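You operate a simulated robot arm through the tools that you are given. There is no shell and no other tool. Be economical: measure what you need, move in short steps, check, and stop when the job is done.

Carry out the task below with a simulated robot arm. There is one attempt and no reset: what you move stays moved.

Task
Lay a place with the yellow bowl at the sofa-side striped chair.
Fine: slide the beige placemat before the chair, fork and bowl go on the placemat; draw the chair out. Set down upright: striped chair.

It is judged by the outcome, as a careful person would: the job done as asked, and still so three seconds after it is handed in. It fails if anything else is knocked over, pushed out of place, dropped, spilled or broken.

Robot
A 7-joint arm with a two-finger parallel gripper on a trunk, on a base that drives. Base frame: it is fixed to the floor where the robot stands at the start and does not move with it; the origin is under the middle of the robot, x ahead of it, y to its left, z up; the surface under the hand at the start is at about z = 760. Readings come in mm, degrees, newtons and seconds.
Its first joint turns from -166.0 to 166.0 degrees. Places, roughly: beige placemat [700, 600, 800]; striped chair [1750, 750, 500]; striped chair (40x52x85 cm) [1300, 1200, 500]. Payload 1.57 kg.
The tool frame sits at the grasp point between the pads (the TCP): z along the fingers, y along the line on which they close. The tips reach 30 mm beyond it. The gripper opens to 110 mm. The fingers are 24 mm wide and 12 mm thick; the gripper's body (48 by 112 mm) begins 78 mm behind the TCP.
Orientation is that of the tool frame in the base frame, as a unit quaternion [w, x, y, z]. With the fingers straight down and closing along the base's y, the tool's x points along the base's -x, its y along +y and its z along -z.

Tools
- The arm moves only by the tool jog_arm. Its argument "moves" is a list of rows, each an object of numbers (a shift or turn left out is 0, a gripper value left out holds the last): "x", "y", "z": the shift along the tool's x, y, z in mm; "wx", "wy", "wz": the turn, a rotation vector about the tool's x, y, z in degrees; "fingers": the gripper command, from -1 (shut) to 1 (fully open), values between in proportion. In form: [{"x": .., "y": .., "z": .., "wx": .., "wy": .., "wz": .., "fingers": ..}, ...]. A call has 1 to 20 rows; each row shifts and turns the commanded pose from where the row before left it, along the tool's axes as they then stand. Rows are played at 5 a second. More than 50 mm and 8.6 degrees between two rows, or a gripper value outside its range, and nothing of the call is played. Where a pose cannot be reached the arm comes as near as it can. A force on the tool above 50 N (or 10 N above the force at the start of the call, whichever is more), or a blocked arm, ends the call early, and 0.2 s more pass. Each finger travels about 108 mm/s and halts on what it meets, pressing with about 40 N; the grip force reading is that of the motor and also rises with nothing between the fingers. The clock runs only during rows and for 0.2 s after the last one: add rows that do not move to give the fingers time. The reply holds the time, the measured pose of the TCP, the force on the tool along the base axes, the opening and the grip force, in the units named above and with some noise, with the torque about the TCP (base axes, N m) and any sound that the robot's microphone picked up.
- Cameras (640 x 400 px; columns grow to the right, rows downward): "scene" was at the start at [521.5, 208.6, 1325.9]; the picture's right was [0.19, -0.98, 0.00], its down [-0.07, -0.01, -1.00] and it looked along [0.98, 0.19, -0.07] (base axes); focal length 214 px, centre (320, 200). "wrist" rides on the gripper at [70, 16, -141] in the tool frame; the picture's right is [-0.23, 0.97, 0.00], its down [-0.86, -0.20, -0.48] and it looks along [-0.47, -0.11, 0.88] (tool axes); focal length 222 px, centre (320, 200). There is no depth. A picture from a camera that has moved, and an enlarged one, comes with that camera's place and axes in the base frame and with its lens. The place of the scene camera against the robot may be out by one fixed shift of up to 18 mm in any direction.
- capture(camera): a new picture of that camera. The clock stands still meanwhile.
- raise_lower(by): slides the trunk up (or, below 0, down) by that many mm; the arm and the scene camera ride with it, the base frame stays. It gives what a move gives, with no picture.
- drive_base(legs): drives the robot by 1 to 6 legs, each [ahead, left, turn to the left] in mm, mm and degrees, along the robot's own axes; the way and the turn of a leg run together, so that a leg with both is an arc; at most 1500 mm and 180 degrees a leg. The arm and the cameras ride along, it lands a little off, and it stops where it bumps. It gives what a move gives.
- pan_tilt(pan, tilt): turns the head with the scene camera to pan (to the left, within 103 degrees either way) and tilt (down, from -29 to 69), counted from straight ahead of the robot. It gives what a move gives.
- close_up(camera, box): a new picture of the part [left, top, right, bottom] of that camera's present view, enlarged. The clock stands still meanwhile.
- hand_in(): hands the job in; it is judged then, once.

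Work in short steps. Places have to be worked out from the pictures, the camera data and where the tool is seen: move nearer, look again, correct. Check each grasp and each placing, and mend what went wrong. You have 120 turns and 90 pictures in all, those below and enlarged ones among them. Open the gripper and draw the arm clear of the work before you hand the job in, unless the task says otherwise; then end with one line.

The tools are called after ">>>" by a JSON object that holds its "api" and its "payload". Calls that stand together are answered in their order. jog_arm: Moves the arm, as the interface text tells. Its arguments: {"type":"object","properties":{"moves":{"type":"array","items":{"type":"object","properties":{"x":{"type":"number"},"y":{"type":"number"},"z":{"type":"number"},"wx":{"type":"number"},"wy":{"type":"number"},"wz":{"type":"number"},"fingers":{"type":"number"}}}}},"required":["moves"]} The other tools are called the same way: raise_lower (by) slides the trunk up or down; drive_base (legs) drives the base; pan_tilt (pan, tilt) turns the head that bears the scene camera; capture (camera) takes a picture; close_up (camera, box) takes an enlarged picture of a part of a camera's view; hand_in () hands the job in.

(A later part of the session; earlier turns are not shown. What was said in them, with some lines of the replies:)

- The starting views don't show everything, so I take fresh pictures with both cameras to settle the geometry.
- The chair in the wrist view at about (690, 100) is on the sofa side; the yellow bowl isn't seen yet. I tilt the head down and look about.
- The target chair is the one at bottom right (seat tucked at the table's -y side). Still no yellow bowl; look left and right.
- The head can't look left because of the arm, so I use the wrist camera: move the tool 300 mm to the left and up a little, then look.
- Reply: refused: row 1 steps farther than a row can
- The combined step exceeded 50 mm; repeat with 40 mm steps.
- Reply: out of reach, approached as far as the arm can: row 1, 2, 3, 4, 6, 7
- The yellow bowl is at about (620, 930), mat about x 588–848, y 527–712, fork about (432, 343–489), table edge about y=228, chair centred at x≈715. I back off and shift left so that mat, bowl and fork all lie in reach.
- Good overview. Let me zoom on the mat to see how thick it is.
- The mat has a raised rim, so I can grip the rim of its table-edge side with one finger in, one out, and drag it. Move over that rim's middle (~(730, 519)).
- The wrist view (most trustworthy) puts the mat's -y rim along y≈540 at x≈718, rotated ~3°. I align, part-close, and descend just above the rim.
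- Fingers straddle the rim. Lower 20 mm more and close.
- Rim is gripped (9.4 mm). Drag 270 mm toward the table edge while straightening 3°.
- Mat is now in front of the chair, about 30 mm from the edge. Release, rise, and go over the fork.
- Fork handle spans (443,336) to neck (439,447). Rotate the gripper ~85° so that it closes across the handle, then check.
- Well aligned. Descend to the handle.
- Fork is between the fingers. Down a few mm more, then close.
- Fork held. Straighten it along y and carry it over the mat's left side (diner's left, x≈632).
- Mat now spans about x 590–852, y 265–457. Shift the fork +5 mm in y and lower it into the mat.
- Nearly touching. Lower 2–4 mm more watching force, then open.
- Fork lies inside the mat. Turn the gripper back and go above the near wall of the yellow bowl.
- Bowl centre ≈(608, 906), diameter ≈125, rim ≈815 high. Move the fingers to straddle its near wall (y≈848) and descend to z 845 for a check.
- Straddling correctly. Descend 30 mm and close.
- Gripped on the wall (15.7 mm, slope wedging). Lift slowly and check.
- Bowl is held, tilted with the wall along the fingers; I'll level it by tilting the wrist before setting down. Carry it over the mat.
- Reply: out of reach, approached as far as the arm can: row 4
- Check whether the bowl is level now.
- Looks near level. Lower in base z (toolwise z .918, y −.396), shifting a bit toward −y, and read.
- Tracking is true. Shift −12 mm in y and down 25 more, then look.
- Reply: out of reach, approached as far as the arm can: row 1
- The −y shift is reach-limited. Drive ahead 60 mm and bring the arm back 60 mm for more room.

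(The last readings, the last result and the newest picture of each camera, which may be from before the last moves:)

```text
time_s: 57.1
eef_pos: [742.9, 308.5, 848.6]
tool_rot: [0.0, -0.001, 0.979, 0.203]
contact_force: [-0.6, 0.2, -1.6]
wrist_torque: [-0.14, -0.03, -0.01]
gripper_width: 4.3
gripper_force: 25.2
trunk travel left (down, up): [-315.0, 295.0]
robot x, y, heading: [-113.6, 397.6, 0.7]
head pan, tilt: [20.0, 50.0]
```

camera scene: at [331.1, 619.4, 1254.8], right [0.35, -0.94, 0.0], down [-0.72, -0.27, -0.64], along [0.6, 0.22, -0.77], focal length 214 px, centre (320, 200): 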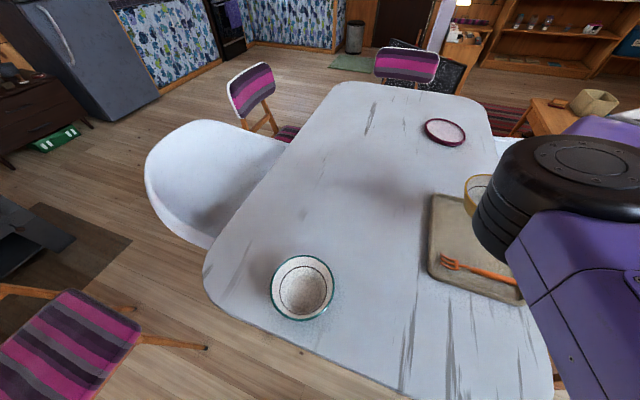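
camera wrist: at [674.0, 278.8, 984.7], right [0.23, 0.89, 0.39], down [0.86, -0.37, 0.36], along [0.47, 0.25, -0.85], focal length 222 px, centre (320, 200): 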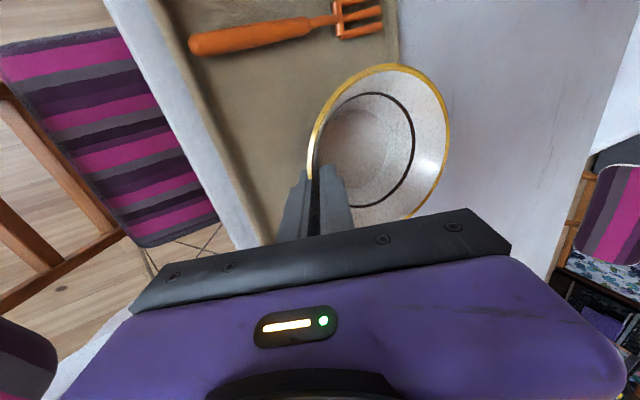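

Good. Another −6 mm in y, then lower in small steps until contact.

>>> {"api": "jog_arm", "payload": {"moves": [{"y": -5.5, "z": -2.4}, {"z": 9.2, "y": -4}, {"z": 5.5, "y": -2.4}, {"z": 3.7, "y": -1.6}, {}]}}

>>> {"api": "close_up", "payload": {"camera": "scene", "box": [410, 150, 530, 300]}}

```text
time_s: 58.3
eef_pos: [743.1, 301.4, 829.1]
tool_rot: [0.001, 0.0, 0.979, 0.204]
contact_force: [0.2, -0.2, -1.8]
wrist_torque: [-0.13, -0.05, 0.0]
gripper_width: 4.3
gripper_force: 25.2
trunk travel left (down, up): [-315.0, 295.0]
robot x, y, heading: [-113.0, 400.1, 0.3]
head pan, tilt: [20.0, 50.0]
```

```text
2.67 times, centred on (470, 225) of scene
camera zoom: at [389.8, 620.1, 1254.8], right [0.35, -0.94, 0.0], down [-0.72, -0.27, -0.64], along [0.6, 0.22, -0.77], focal length 572 px, centre (-80, 133)
```

zoom: 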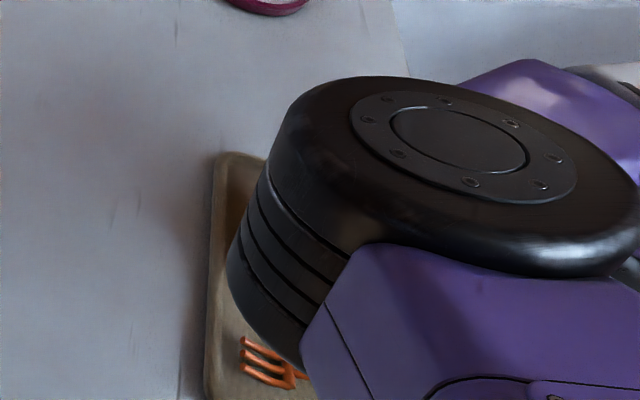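

Still free. Continue lowering in 3 mm steps.

>>> {"api": "jog_arm", "payload": {"moves": [{"z": 2.8, "y": -1.2}, {"z": 2.8, "y": -1.2}, {}]}}

>>> {"api": "jog_arm", "payload": {"moves": [{"z": 2.8, "y": -1.2}, {}]}}

>>> {"api": "jog_arm", "payload": {"moves": [{"z": 2.8, "y": -1.2}, {}]}}

```text
time_s: 59.1
eef_pos: [744.3, 301.2, 825.0]
tool_rot: [0.002, 0.0, 0.979, 0.204]
contact_force: [3.2, -2.6, 21.6]
wrist_torque: [0.54, 0.4, -0.04]
gripper_width: 4.7
gripper_force: 25.0
trunk travel left (down, up): [-315.0, 295.0]
robot x, y, heading: [-111.8, 401.5, 0.4]
head pan, tilt: [20.0, 50.0]
```

```text
time_s: 59.7
eef_pos: [742.6, 301.9, 821.9]
tool_rot: [0.002, -0.001, 0.979, 0.205]
contact_force: [7.7, 4.6, 30.7]
wrist_torque: [1.03, -0.04, -0.19]
gripper_width: 4.8
gripper_force: 24.7
trunk travel left (down, up): [-315.0, 295.0]
robot x, y, heading: [-111.1, 398.7, 0.5]
head pan, tilt: [20.0, 50.0]
```

```text
time_s: 60.3
eef_pos: [742.9, 304.4, 815.8]
tool_rot: [-0.002, -0.002, 0.979, 0.205]
contact_force: [1.9, 12.3, 24.4]
wrist_torque: [1.19, 0.06, -0.17]
gripper_width: 5.2
gripper_force: 25.2
trunk travel left (down, up): [-315.0, 295.0]
robot x, y, heading: [-117.2, 401.4, 0.3]
head pan, tilt: [20.0, 50.0]
```

In contact with the mat. Look before releasing.

>>> {"api": "capture", "payload": {"camera": "wrist"}}

```text
50 pictures are left
camera wrist: at [674.0, 262.2, 952.0], right [0.23, 0.89, 0.39], down [0.86, -0.37, 0.36], along [0.46, 0.25, -0.85], focal length 222 px, centre (320, 200)
```

wrist: 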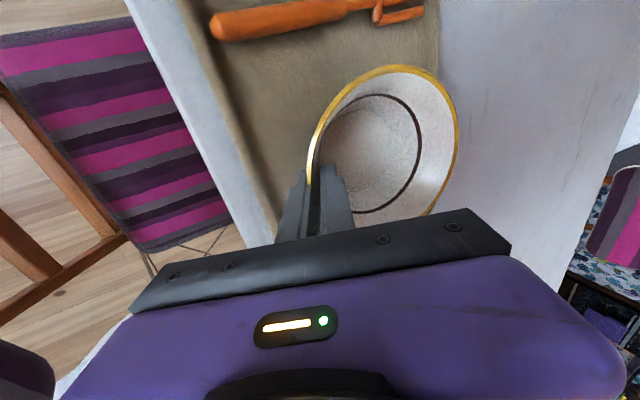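

Release gently and retract along the finger axis.

>>> {"api": "jog_arm", "payload": {"moves": [{"fingers": -0.85}, {"fingers": -0.6}, {"fingers": -0.45}, {}, {"z": -20}, {"z": -30}, {"z": -40}, {"z": -40}, {}]}}

>>> {"api": "capture", "payload": {"camera": "wrist"}}

```text
time_s: 62.3
eef_pos: [739.1, 272.8, 896.5]
tool_rot: [0.0, 0.0, 0.979, 0.202]
contact_force: [-0.6, 0.5, 0.0]
wrist_torque: [-0.01, 0.05, -0.01]
gripper_width: 30.5
gripper_force: 0.1
out of reach, approached as far as the arm can: row 7, 8
trunk travel left (down, up): [-315.0, 295.0]
robot x, y, heading: [-115.1, 400.5, 0.3]
head pan, tilt: [20.0, 50.0]
```

```text
49 pictures are left
camera wrist: at [670.5, 232.8, 1031.4], right [0.23, 0.89, 0.39], down [0.85, -0.37, 0.36], along [0.47, 0.25, -0.85], focal length 222 px, centre (320, 200)
```

wrist: 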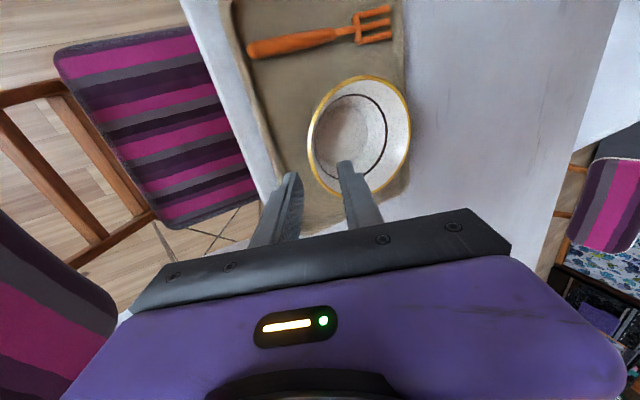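

Bowl is down. Untilt, raise, and retract the arm for a clear look.

>>> {"api": "jog_arm", "payload": {"moves": [{"x": 30, "wx": 6}, {"x": 30, "wx": 6}, {"x": 30, "wx": 6}, {"x": 30, "wx": 5.4}, {"x": 30, "z": -30}, {"x": 30, "z": -30}, {"y": -45}, {"y": -45}, {"y": -45}, {"y": -45}, {}]}}

>>> {"api": "capture", "payload": {"camera": "scene"}}

```text
time_s: 64.7
eef_pos: [562.8, 143.7, 942.1]
tool_rot: [0.001, 0.0, 1.0, 0.0]
contact_force: [-0.1, -0.8, -0.5]
wrist_torque: [0.01, -0.04, 0.02]
gripper_width: 30.4
gripper_force: 0.0
out of reach, approached as far as the arm can: row 9, 10
trunk travel left (down, up): [-315.0, 295.0]
robot x, y, heading: [-110.1, 395.9, 0.3]
head pan, tilt: [20.0, 50.0]
```

```text
48 pictures are left
camera scene: at [389.8, 620.0, 1254.9], right [0.35, -0.94, 0.0], down [-0.72, -0.27, -0.64], along [0.6, 0.22, -0.77], focal length 214 px, centre (320, 200)
```

scene: 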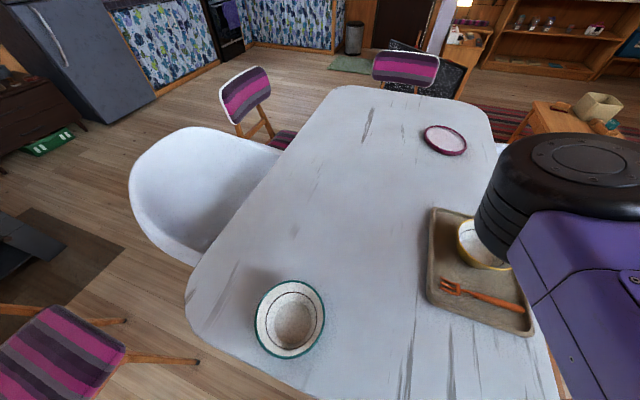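

Place setting looks right. Now go to the chair: drive to about (-80, -150), arm is above chair height.

>>> {"api": "drive_base", "payload": {"legs": [[0, -550, 0], [30, 0, 0]]}}

>>> {"api": "pan_tilt", "payload": {"pan": 10, "tilt": 45}}

>>> {"api": "capture", "payload": {"camera": "scene"}}

>>> {"api": "capture", "payload": {"camera": "wrist"}}

```text
time_s: 68.3
eef_pos: [601.9, -401.0, 944.0]
tool_rot: [0.0, -0.006, 1.0, 0.001]
contact_force: [0.7, 0.4, -0.3]
wrist_torque: [0.01, 0.05, 0.02]
gripper_width: 30.4
gripper_force: 0.0
trunk travel left (down, up): [-315.0, 295.0]
robot x, y, heading: [-76.8, -155.3, 1.1]
head pan, tilt: [20.0, 50.0]
```

```text
time_s: 69.0
eef_pos: [602.6, -401.5, 943.2]
tool_rot: [0.0, -0.005, 1.0, 0.001]
contact_force: [-0.9, 0.8, 0.2]
wrist_torque: [0.0, -0.02, 0.01]
gripper_width: 30.3
gripper_force: 0.1
trunk travel left (down, up): [-315.0, 295.0]
robot x, y, heading: [-74.6, -153.0, 1.1]
head pan, tilt: [10.0, 45.0]
```

```text
47 pictures are left
camera scene: at [432.1, 60.7, 1261.8], right [0.19, -0.98, 0.0], down [-0.69, -0.14, -0.71], along [0.69, 0.14, -0.71], focal length 214 px, centre (320, 200)
```

scene: 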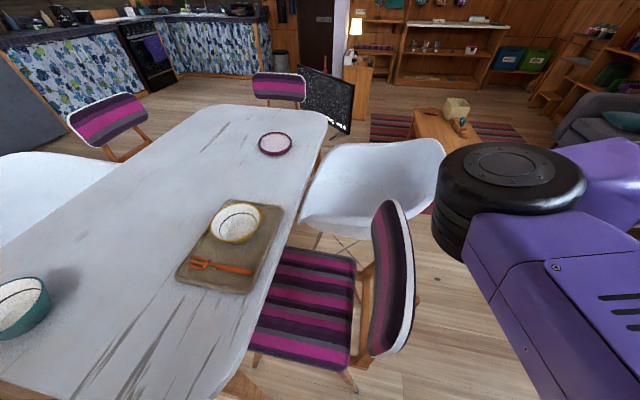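

```text
46 pictures are left
camera wrist: at [534.2, -385.6, 1084.4], right [0.22, 0.98, 0.0], down [0.86, -0.19, 0.48], along [0.47, -0.1, -0.88], focal length 222 px, centre (320, 200)
```

wrist: 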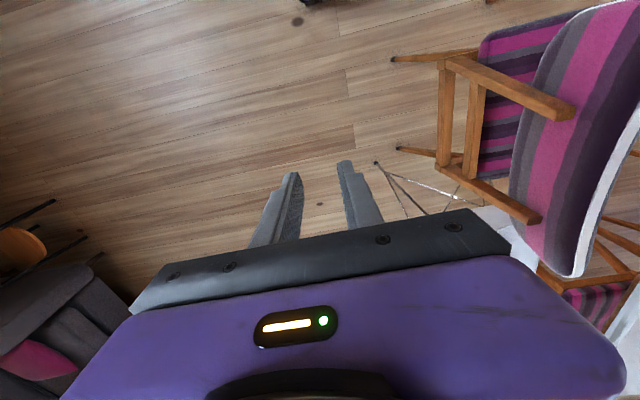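

Place setting looks good. Now approach the chair back with the wrist camera for accurate localisation.

>>> {"api": "jog_arm", "payload": {"moves": [{"x": -25, "y": 40, "fingers": 0.5}, {"x": -25, "y": 40}, {"x": -25, "y": 40}, {"x": -25, "y": 40}, {"y": 40}, {"y": 20}, {}]}}

>>> {"api": "capture", "payload": {"camera": "wrist"}}

>>> {"api": "capture", "payload": {"camera": "scene"}}

```text
time_s: 70.6
eef_pos: [701.8, -180.6, 943.0]
tool_rot: [0.0, -0.004, 1.0, 0.0]
contact_force: [0.7, 0.0, 0.1]
wrist_torque: [-0.04, 0.0, 0.01]
gripper_width: 82.8
gripper_force: 0.0
trunk travel left (down, up): [-315.0, 295.0]
robot x, y, heading: [-78.8, -155.8, 1.2]
head pan, tilt: [10.0, 45.0]
```

```text
45 pictures are left
camera wrist: at [633.6, -164.2, 1083.3], right [0.22, 0.98, 0.0], down [0.86, -0.19, 0.48], along [0.47, -0.1, -0.88], focal length 222 px, centre (320, 200)
```

wrist: 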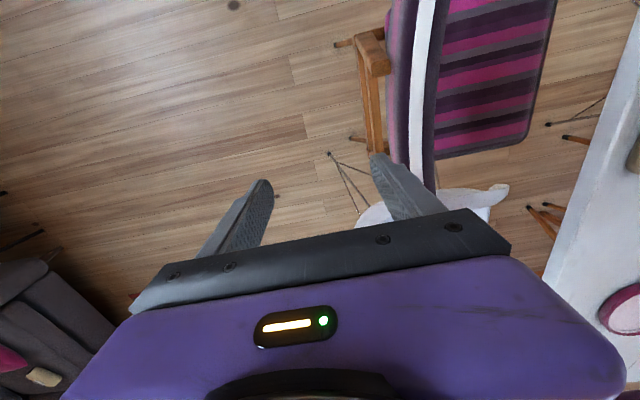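

```text
44 pictures are left
camera scene: at [432.1, 60.8, 1261.8], right [0.19, -0.98, 0.0], down [-0.69, -0.14, -0.71], along [0.69, 0.14, -0.71], focal length 214 px, centre (320, 200)
```

scene: 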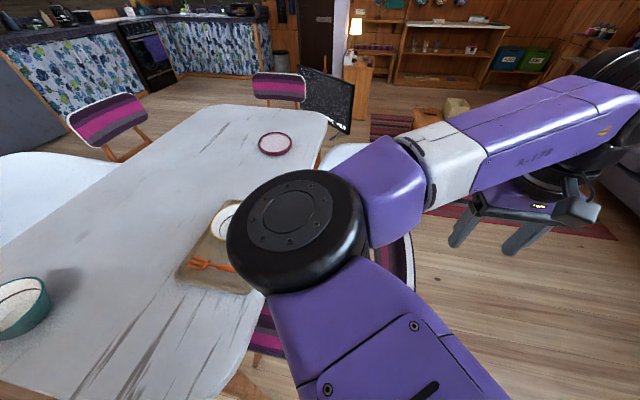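

The chair back's top edge is at about y=-76, z≈845. I plan to grip the back from above, lift it slightly off its rear feet and draw it out. Move over it and look.

>>> {"api": "jog_arm", "payload": {"moves": [{"x": -7, "y": 40, "fingers": 1}, {"x": -6, "y": 40}, {"y": 24}, {}, {}]}}

>>> {"api": "capture", "payload": {"camera": "wrist"}}

```text
time_s: 71.8
eef_pos: [711.8, -76.6, 944.5]
tool_rot: [0.0, -0.006, 1.0, 0.0]
contact_force: [0.5, 0.8, -0.7]
wrist_torque: [-0.01, 0.0, 0.03]
gripper_width: 109.8
gripper_force: 0.1
trunk travel left (down, up): [-315.0, 295.0]
robot x, y, heading: [-76.5, -150.4, 0.9]
head pan, tilt: [10.0, 45.0]
```

```text
43 pictures are left
camera wrist: at [643.7, -60.2, 1084.7], right [0.22, 0.98, 0.0], down [0.86, -0.19, 0.48], along [0.47, -0.1, -0.88], focal length 222 px, centre (320, 200)
```

wrist: 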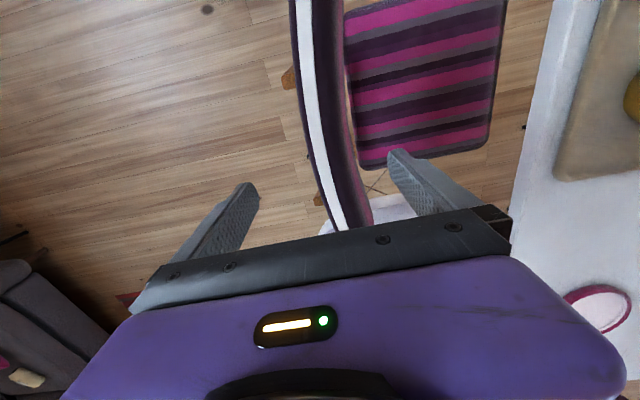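

Fingers straddle the chair back (edge y≈-68). Descend to z≈800.

>>> {"api": "jog_arm", "payload": {"moves": [{"y": 8, "z": 40}, {"z": 40}, {"z": 35}, {"z": 15}, {"z": 15}, {}]}}

>>> {"api": "capture", "payload": {"camera": "wrist"}}

```text
time_s: 73.2
eef_pos: [711.7, -66.8, 797.1]
tool_rot: [0.0, -0.005, 1.0, 0.001]
contact_force: [-0.5, -0.2, 0.7]
wrist_torque: [-0.03, 0.0, -0.02]
gripper_width: 110.1
gripper_force: 0.0
trunk travel left (down, up): [-315.0, 295.0]
robot x, y, heading: [-76.4, -151.2, 1.2]
head pan, tilt: [10.0, 45.0]
```

```text
42 pictures are left
camera wrist: at [643.3, -50.9, 937.8], right [0.22, 0.98, 0.0], down [0.86, -0.19, 0.48], along [0.47, -0.1, -0.88], focal length 222 px, centre (320, 200)
```

wrist: 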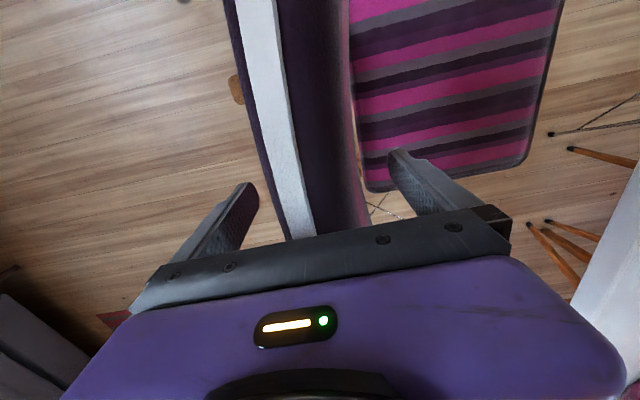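

Close on the back.

>>> {"api": "jog_arm", "payload": {"moves": [{"y": -4, "fingers": 0.4}, {"fingers": 0}, {"fingers": -0.4}, {"fingers": -0.8}, {"fingers": -1}, {}, {}]}}

>>> {"api": "capture", "payload": {"camera": "wrist"}}

```text
time_s: 74.8
eef_pos: [711.6, -70.7, 798.0]
tool_rot: [-0.001, -0.007, 1.0, 0.002]
contact_force: [2.1, 15.8, 0.6]
wrist_torque: [3.74, 0.67, -0.49]
gripper_width: 54.0
gripper_force: 39.7
trunk travel left (down, up): [-315.0, 295.0]
robot x, y, heading: [-75.0, -151.7, 0.9]
head pan, tilt: [10.0, 45.0]
```

```text
41 pictures are left
camera wrist: at [643.2, -54.7, 938.7], right [0.22, 0.98, 0.0], down [0.86, -0.19, 0.48], along [0.47, -0.1, -0.88], focal length 222 px, centre (320, 200)
```

wrist: 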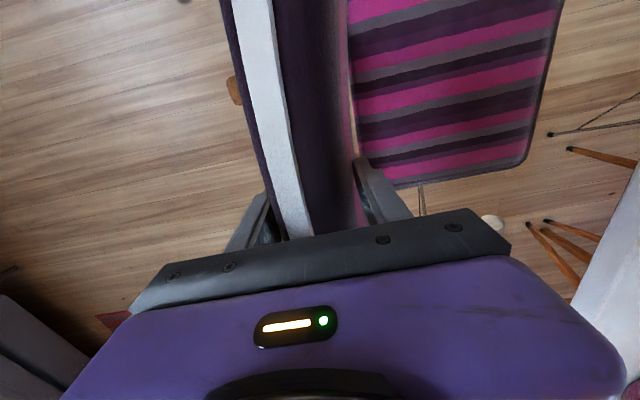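

Gripped (54 mm). Try a small lift to feel the weight.

>>> {"api": "jog_arm", "payload": {"moves": [{"z": -4}, {"z": -4}, {}]}}

>>> {"api": "jog_arm", "payload": {"moves": [{"z": -5}, {"z": -5}, {}]}}

>>> {"api": "capture", "payload": {"camera": "wrist"}}

```text
time_s: 75.6
eef_pos: [712.3, -74.1, 805.5]
tool_rot: [-0.002, -0.005, 1.0, 0.0]
contact_force: [-0.5, 5.4, -27.8]
wrist_torque: [2.95, 1.11, 0.0]
gripper_width: 52.8
gripper_force: 40.2
trunk travel left (down, up): [-315.0, 295.0]
robot x, y, heading: [-75.3, -158.4, 1.2]
head pan, tilt: [10.0, 45.0]
```

```text
time_s: 76.4
eef_pos: [711.8, -70.7, 814.5]
tool_rot: [-0.002, -0.005, 1.0, 0.001]
contact_force: [-1.1, 4.9, -27.1]
wrist_torque: [2.81, 0.43, -0.24]
gripper_width: 50.7
gripper_force: 40.4
trunk travel left (down, up): [-315.0, 295.0]
robot x, y, heading: [-77.0, -149.8, 0.8]
head pan, tilt: [10.0, 45.0]
```

```text
40 pictures are left
camera wrist: at [643.4, -56.3, 956.6], right [0.22, 0.98, 0.0], down [0.86, -0.19, 0.48], along [0.46, -0.1, -0.88], focal length 222 px, centre (320, 200)
```

wrist: 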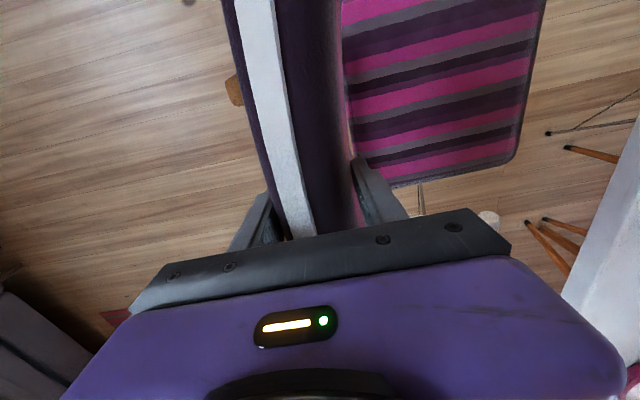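

About 27 N carries the rear. Now draw −y by 40 mm and check.

>>> {"api": "jog_arm", "payload": {"moves": [{"y": -10}, {"y": -10}, {"y": -10}, {"y": -10}, {}]}}

>>> {"api": "capture", "payload": {"camera": "wrist"}}

>>> {"api": "capture", "payload": {"camera": "scene"}}

```text
time_s: 77.6
eef_pos: [710.9, -112.3, 814.5]
tool_rot: [-0.001, -0.005, 1.0, 0.001]
contact_force: [-1.3, 5.1, -26.2]
wrist_torque: [2.79, 0.78, 0.02]
gripper_width: 51.0
gripper_force: 40.1
trunk travel left (down, up): [-315.0, 295.0]
robot x, y, heading: [-76.2, -151.9, 0.7]
head pan, tilt: [10.0, 45.0]
```

```text
39 pictures are left
camera wrist: at [643.3, -96.6, 956.4], right [0.22, 0.98, 0.0], down [0.86, -0.19, 0.48], along [0.46, -0.1, -0.88], focal length 222 px, centre (320, 200)
```

wrist: 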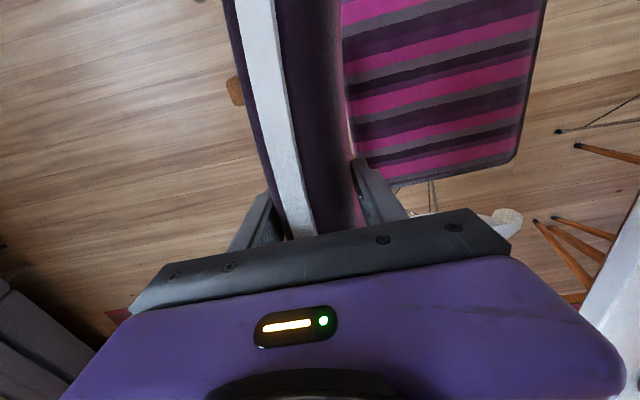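

```text
38 pictures are left
camera scene: at [432.8, 60.8, 1261.5], right [0.19, -0.98, 0.0], down [-0.69, -0.14, -0.71], along [0.69, 0.14, -0.71], focal length 214 px, centre (320, 200)
```

scene: 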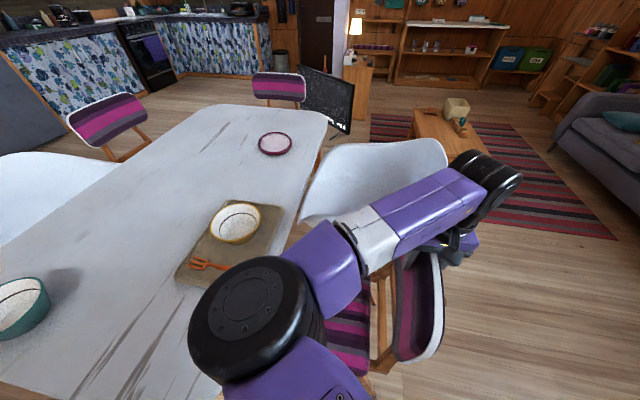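

The chair follows. Draw out another 210 mm.

>>> {"api": "jog_arm", "payload": {"moves": [{"y": -15}, {"y": -15}, {"y": -15}, {"y": -15}, {"y": -15}, {"y": -15}, {"y": -15}, {"y": -15}, {"y": -15}, {"y": -15}, {"y": -15}, {"y": -15}, {"y": -15}, {"y": -15}, {}]}}

>>> {"api": "capture", "payload": {"camera": "wrist"}}

>>> {"api": "capture", "payload": {"camera": "scene"}}

```text
time_s: 80.8
eef_pos: [714.1, -322.6, 814.5]
tool_rot: [-0.001, -0.005, 1.0, 0.001]
contact_force: [-0.3, 4.4, -26.6]
wrist_torque: [2.54, 0.53, -0.09]
gripper_width: 51.3
gripper_force: 40.0
trunk travel left (down, up): [-315.0, 295.0]
robot x, y, heading: [-76.3, -152.5, 0.9]
head pan, tilt: [10.0, 45.0]
```

```text
37 pictures are left
camera wrist: at [646.1, -306.3, 955.3], right [0.22, 0.98, 0.0], down [0.86, -0.19, 0.48], along [0.46, -0.1, -0.88], focal length 222 px, centre (320, 200)
```

wrist: 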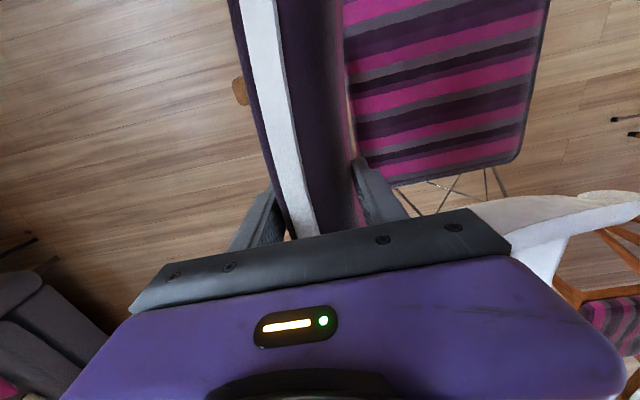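

```text
36 pictures are left
camera scene: at [432.8, 60.5, 1261.5], right [0.19, -0.98, 0.0], down [-0.69, -0.14, -0.71], along [0.69, 0.14, -0.71], focal length 214 px, centre (320, 200)
```

scene: 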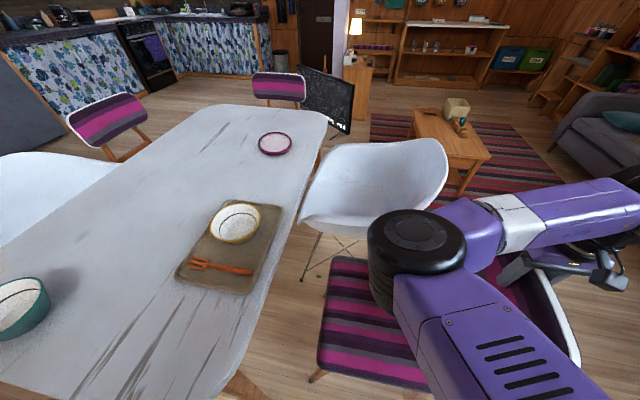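

Chair is drawn out ~250 mm. Lower it until the rear feet stand.

>>> {"api": "jog_arm", "payload": {"moves": [{"z": 4}, {"z": 4}, {"z": 4}, {"z": 4}, {}]}}

```text
time_s: 81.8
eef_pos: [717.8, -326.8, 806.6]
tool_rot: [0.004, -0.005, 1.0, -0.005]
contact_force: [-5.7, -4.6, 20.4]
wrist_torque: [3.07, 0.76, 0.5]
gripper_width: 52.8
gripper_force: 39.9
trunk travel left (down, up): [-315.0, 295.0]
robot x, y, heading: [-75.3, -152.8, 0.8]
head pan, tilt: [10.0, 45.0]
stopped in row 4: the force on the tool passed its limit at 55 N (the readings are from after the stop); the commanded pose is now the measured one
```

Feet are on the floor (slight downward push, so it's standing). Ease up 3 mm and release, then rise straight.

>>> {"api": "jog_arm", "payload": {"moves": [{"z": -2}, {"fingers": -0.2}, {"fingers": 0.1}, {"fingers": 0.5}, {"fingers": 1}, {}, {}]}}

>>> {"api": "capture", "payload": {"camera": "wrist"}}

```text
time_s: 83.4
eef_pos: [718.7, -325.2, 808.8]
tool_rot: [0.005, -0.004, 1.0, -0.004]
contact_force: [-0.7, -0.8, 0.0]
wrist_torque: [0.03, 0.0, 0.01]
gripper_width: 110.0
gripper_force: 0.1
trunk travel left (down, up): [-315.0, 295.0]
robot x, y, heading: [-75.8, -151.9, 1.0]
head pan, tilt: [10.0, 45.0]
```

```text
35 pictures are left
camera wrist: at [647.7, -307.4, 947.9], right [0.22, 0.98, -0.01], down [0.85, -0.19, 0.49], along [0.47, -0.11, -0.87], focal length 222 px, centre (320, 200)
```

wrist: 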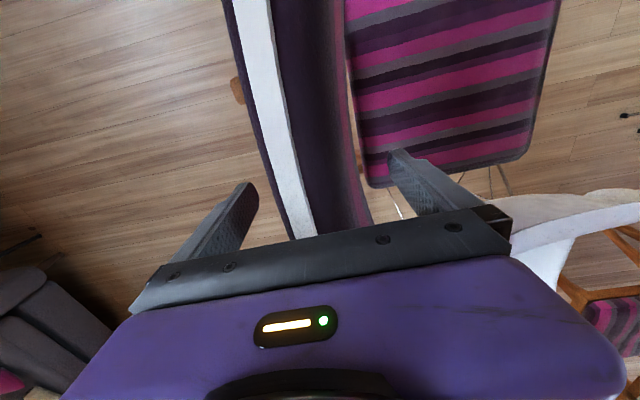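

Released, the chair stands. Rise clear and swing the arm back, then a final look.

>>> {"api": "jog_arm", "payload": {"moves": [{"z": -40}, {"z": -45}, {"z": -45}, {"z": -15}, {"y": -40}, {"y": -40}, {"y": -40}, {"y": -40}, {"x": 30, "y": -30}, {"x": 30, "y": -30}, {}]}}

>>> {"api": "pan_tilt", "payload": {"pan": -15, "tilt": 50}}

>>> {"api": "capture", "payload": {"camera": "scene"}}

>>> {"api": "pan_tilt", "payload": {"pan": 30, "tilt": 45}}

>>> {"api": "close_up", "payload": {"camera": "scene", "box": [220, 120, 460, 300]}}

```text
time_s: 85.8
eef_pos: [637.4, -406.5, 930.8]
tool_rot: [0.004, -0.005, 1.0, -0.006]
contact_force: [-0.5, -0.4, 0.2]
wrist_torque: [-0.02, 0.03, 0.02]
gripper_width: 110.1
gripper_force: 0.1
out of reach, approached as far as the arm can: row 6, 7, 8, 9, 10
trunk travel left (down, up): [-315.0, 295.0]
robot x, y, heading: [-78.4, -156.3, 1.4]
head pan, tilt: [10.0, 45.0]
```

```text
time_s: 86.7
eef_pos: [637.9, -406.9, 930.6]
tool_rot: [0.003, -0.004, 1.0, -0.007]
contact_force: [-0.2, -0.1, 0.3]
wrist_torque: [0.02, 0.0, 0.02]
gripper_width: 110.2
gripper_force: 0.0
trunk travel left (down, up): [-315.0, 295.0]
robot x, y, heading: [-74.8, -151.5, 0.9]
head pan, tilt: [-15.0, 50.0]
```

```text
34 pictures are left
camera scene: at [427.2, 26.1, 1254.9], right [-0.24, -0.97, 0.0], down [-0.74, 0.18, -0.64], along [0.62, -0.16, -0.77], focal length 214 px, centre (320, 200)
```

scene: 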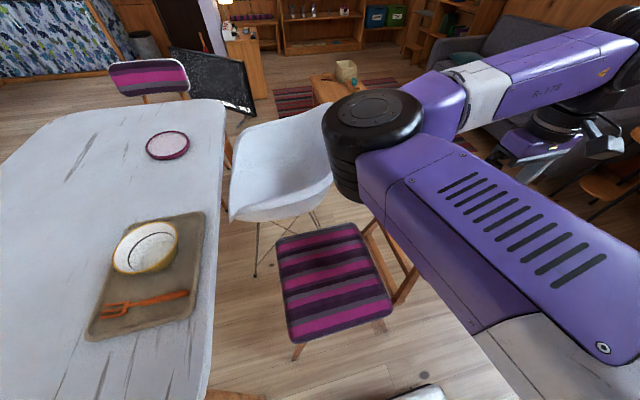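

```text
time_s: 87.8
eef_pos: [638.2, -407.1, 930.8]
tool_rot: [0.004, -0.004, 1.0, -0.006]
contact_force: [0.9, -0.1, -0.7]
wrist_torque: [-0.01, 0.01, 0.0]
gripper_width: 110.1
gripper_force: 0.0
trunk travel left (down, up): [-315.0, 295.0]
robot x, y, heading: [-78.1, -157.1, 0.9]
head pan, tilt: [30.0, 45.0]
```

```text
2.22 times, centred on (340, 210) of scene
camera zoom: at [422.2, 86.5, 1261.8], right [0.51, -0.86, 0.0], down [-0.61, -0.36, -0.71], along [0.61, 0.36, -0.71], focal length 477 px, centre (276, 178)
```

zoom: 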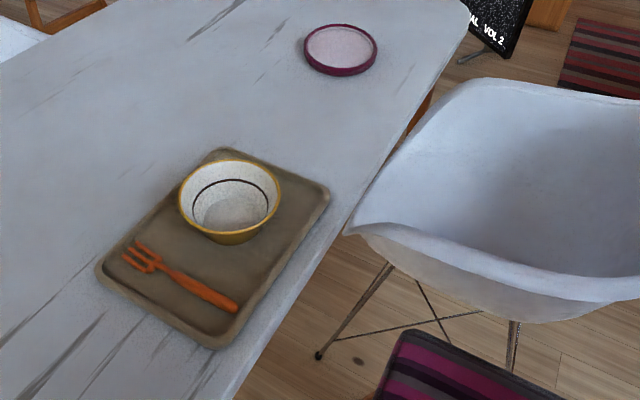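

Bowl is level on the mat with the fork beside it, chair upright and drawn out. Back the robot off 100 mm to leave the arm well clear, check once more.

>>> {"api": "drive_base", "payload": {"legs": [[-100, 0, 0]]}}

>>> {"api": "pan_tilt", "payload": {"pan": 0, "tilt": 45}}

>>> {"api": "capture", "payload": {"camera": "scene"}}

```text
time_s: 88.9
eef_pos: [539.0, -408.3, 932.0]
tool_rot: [0.004, -0.004, 1.0, -0.006]
contact_force: [-0.2, -0.2, 0.2]
wrist_torque: [0.0, -0.03, 0.01]
gripper_width: 110.1
gripper_force: 0.1
trunk travel left (down, up): [-315.0, 295.0]
robot x, y, heading: [-176.7, -156.6, 0.9]
head pan, tilt: [30.0, 45.0]
```

```text
time_s: 89.9
eef_pos: [538.1, -409.2, 930.5]
tool_rot: [0.005, -0.004, 1.0, -0.006]
contact_force: [0.9, 0.5, -0.8]
wrist_torque: [-0.03, 0.0, 0.01]
gripper_width: 109.8
gripper_force: 0.1
trunk travel left (down, up): [-315.0, 295.0]
robot x, y, heading: [-176.0, -156.0, 1.4]
head pan, tilt: [0.0, 45.0]
```

```text
32 pictures are left
camera scene: at [334.4, 43.9, 1261.8], right [0.02, -1.0, 0.0], down [-0.71, -0.01, -0.71], along [0.71, 0.01, -0.71], focal length 214 px, centre (320, 200)
```

scene: 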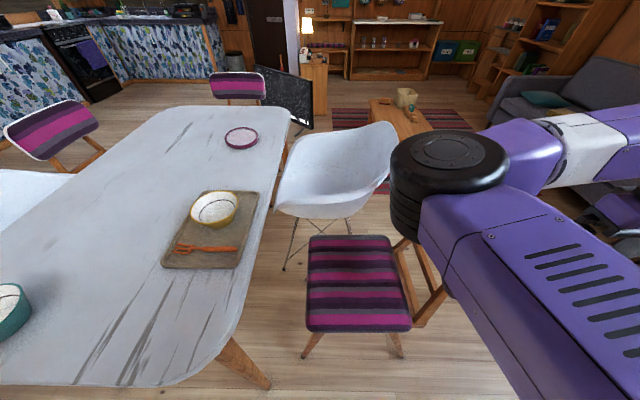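

Everything is in place and the arm is clear, so I hand in.

>>> {"api": "hand_in", "payload": {}}

```text
The job is handed in.
```

The place is laid at the sofa-side striped chair: the beige placemat is in front of it with the fork and yellow bowl on it, and the chair is drawn out about 25 cm and standing upright.
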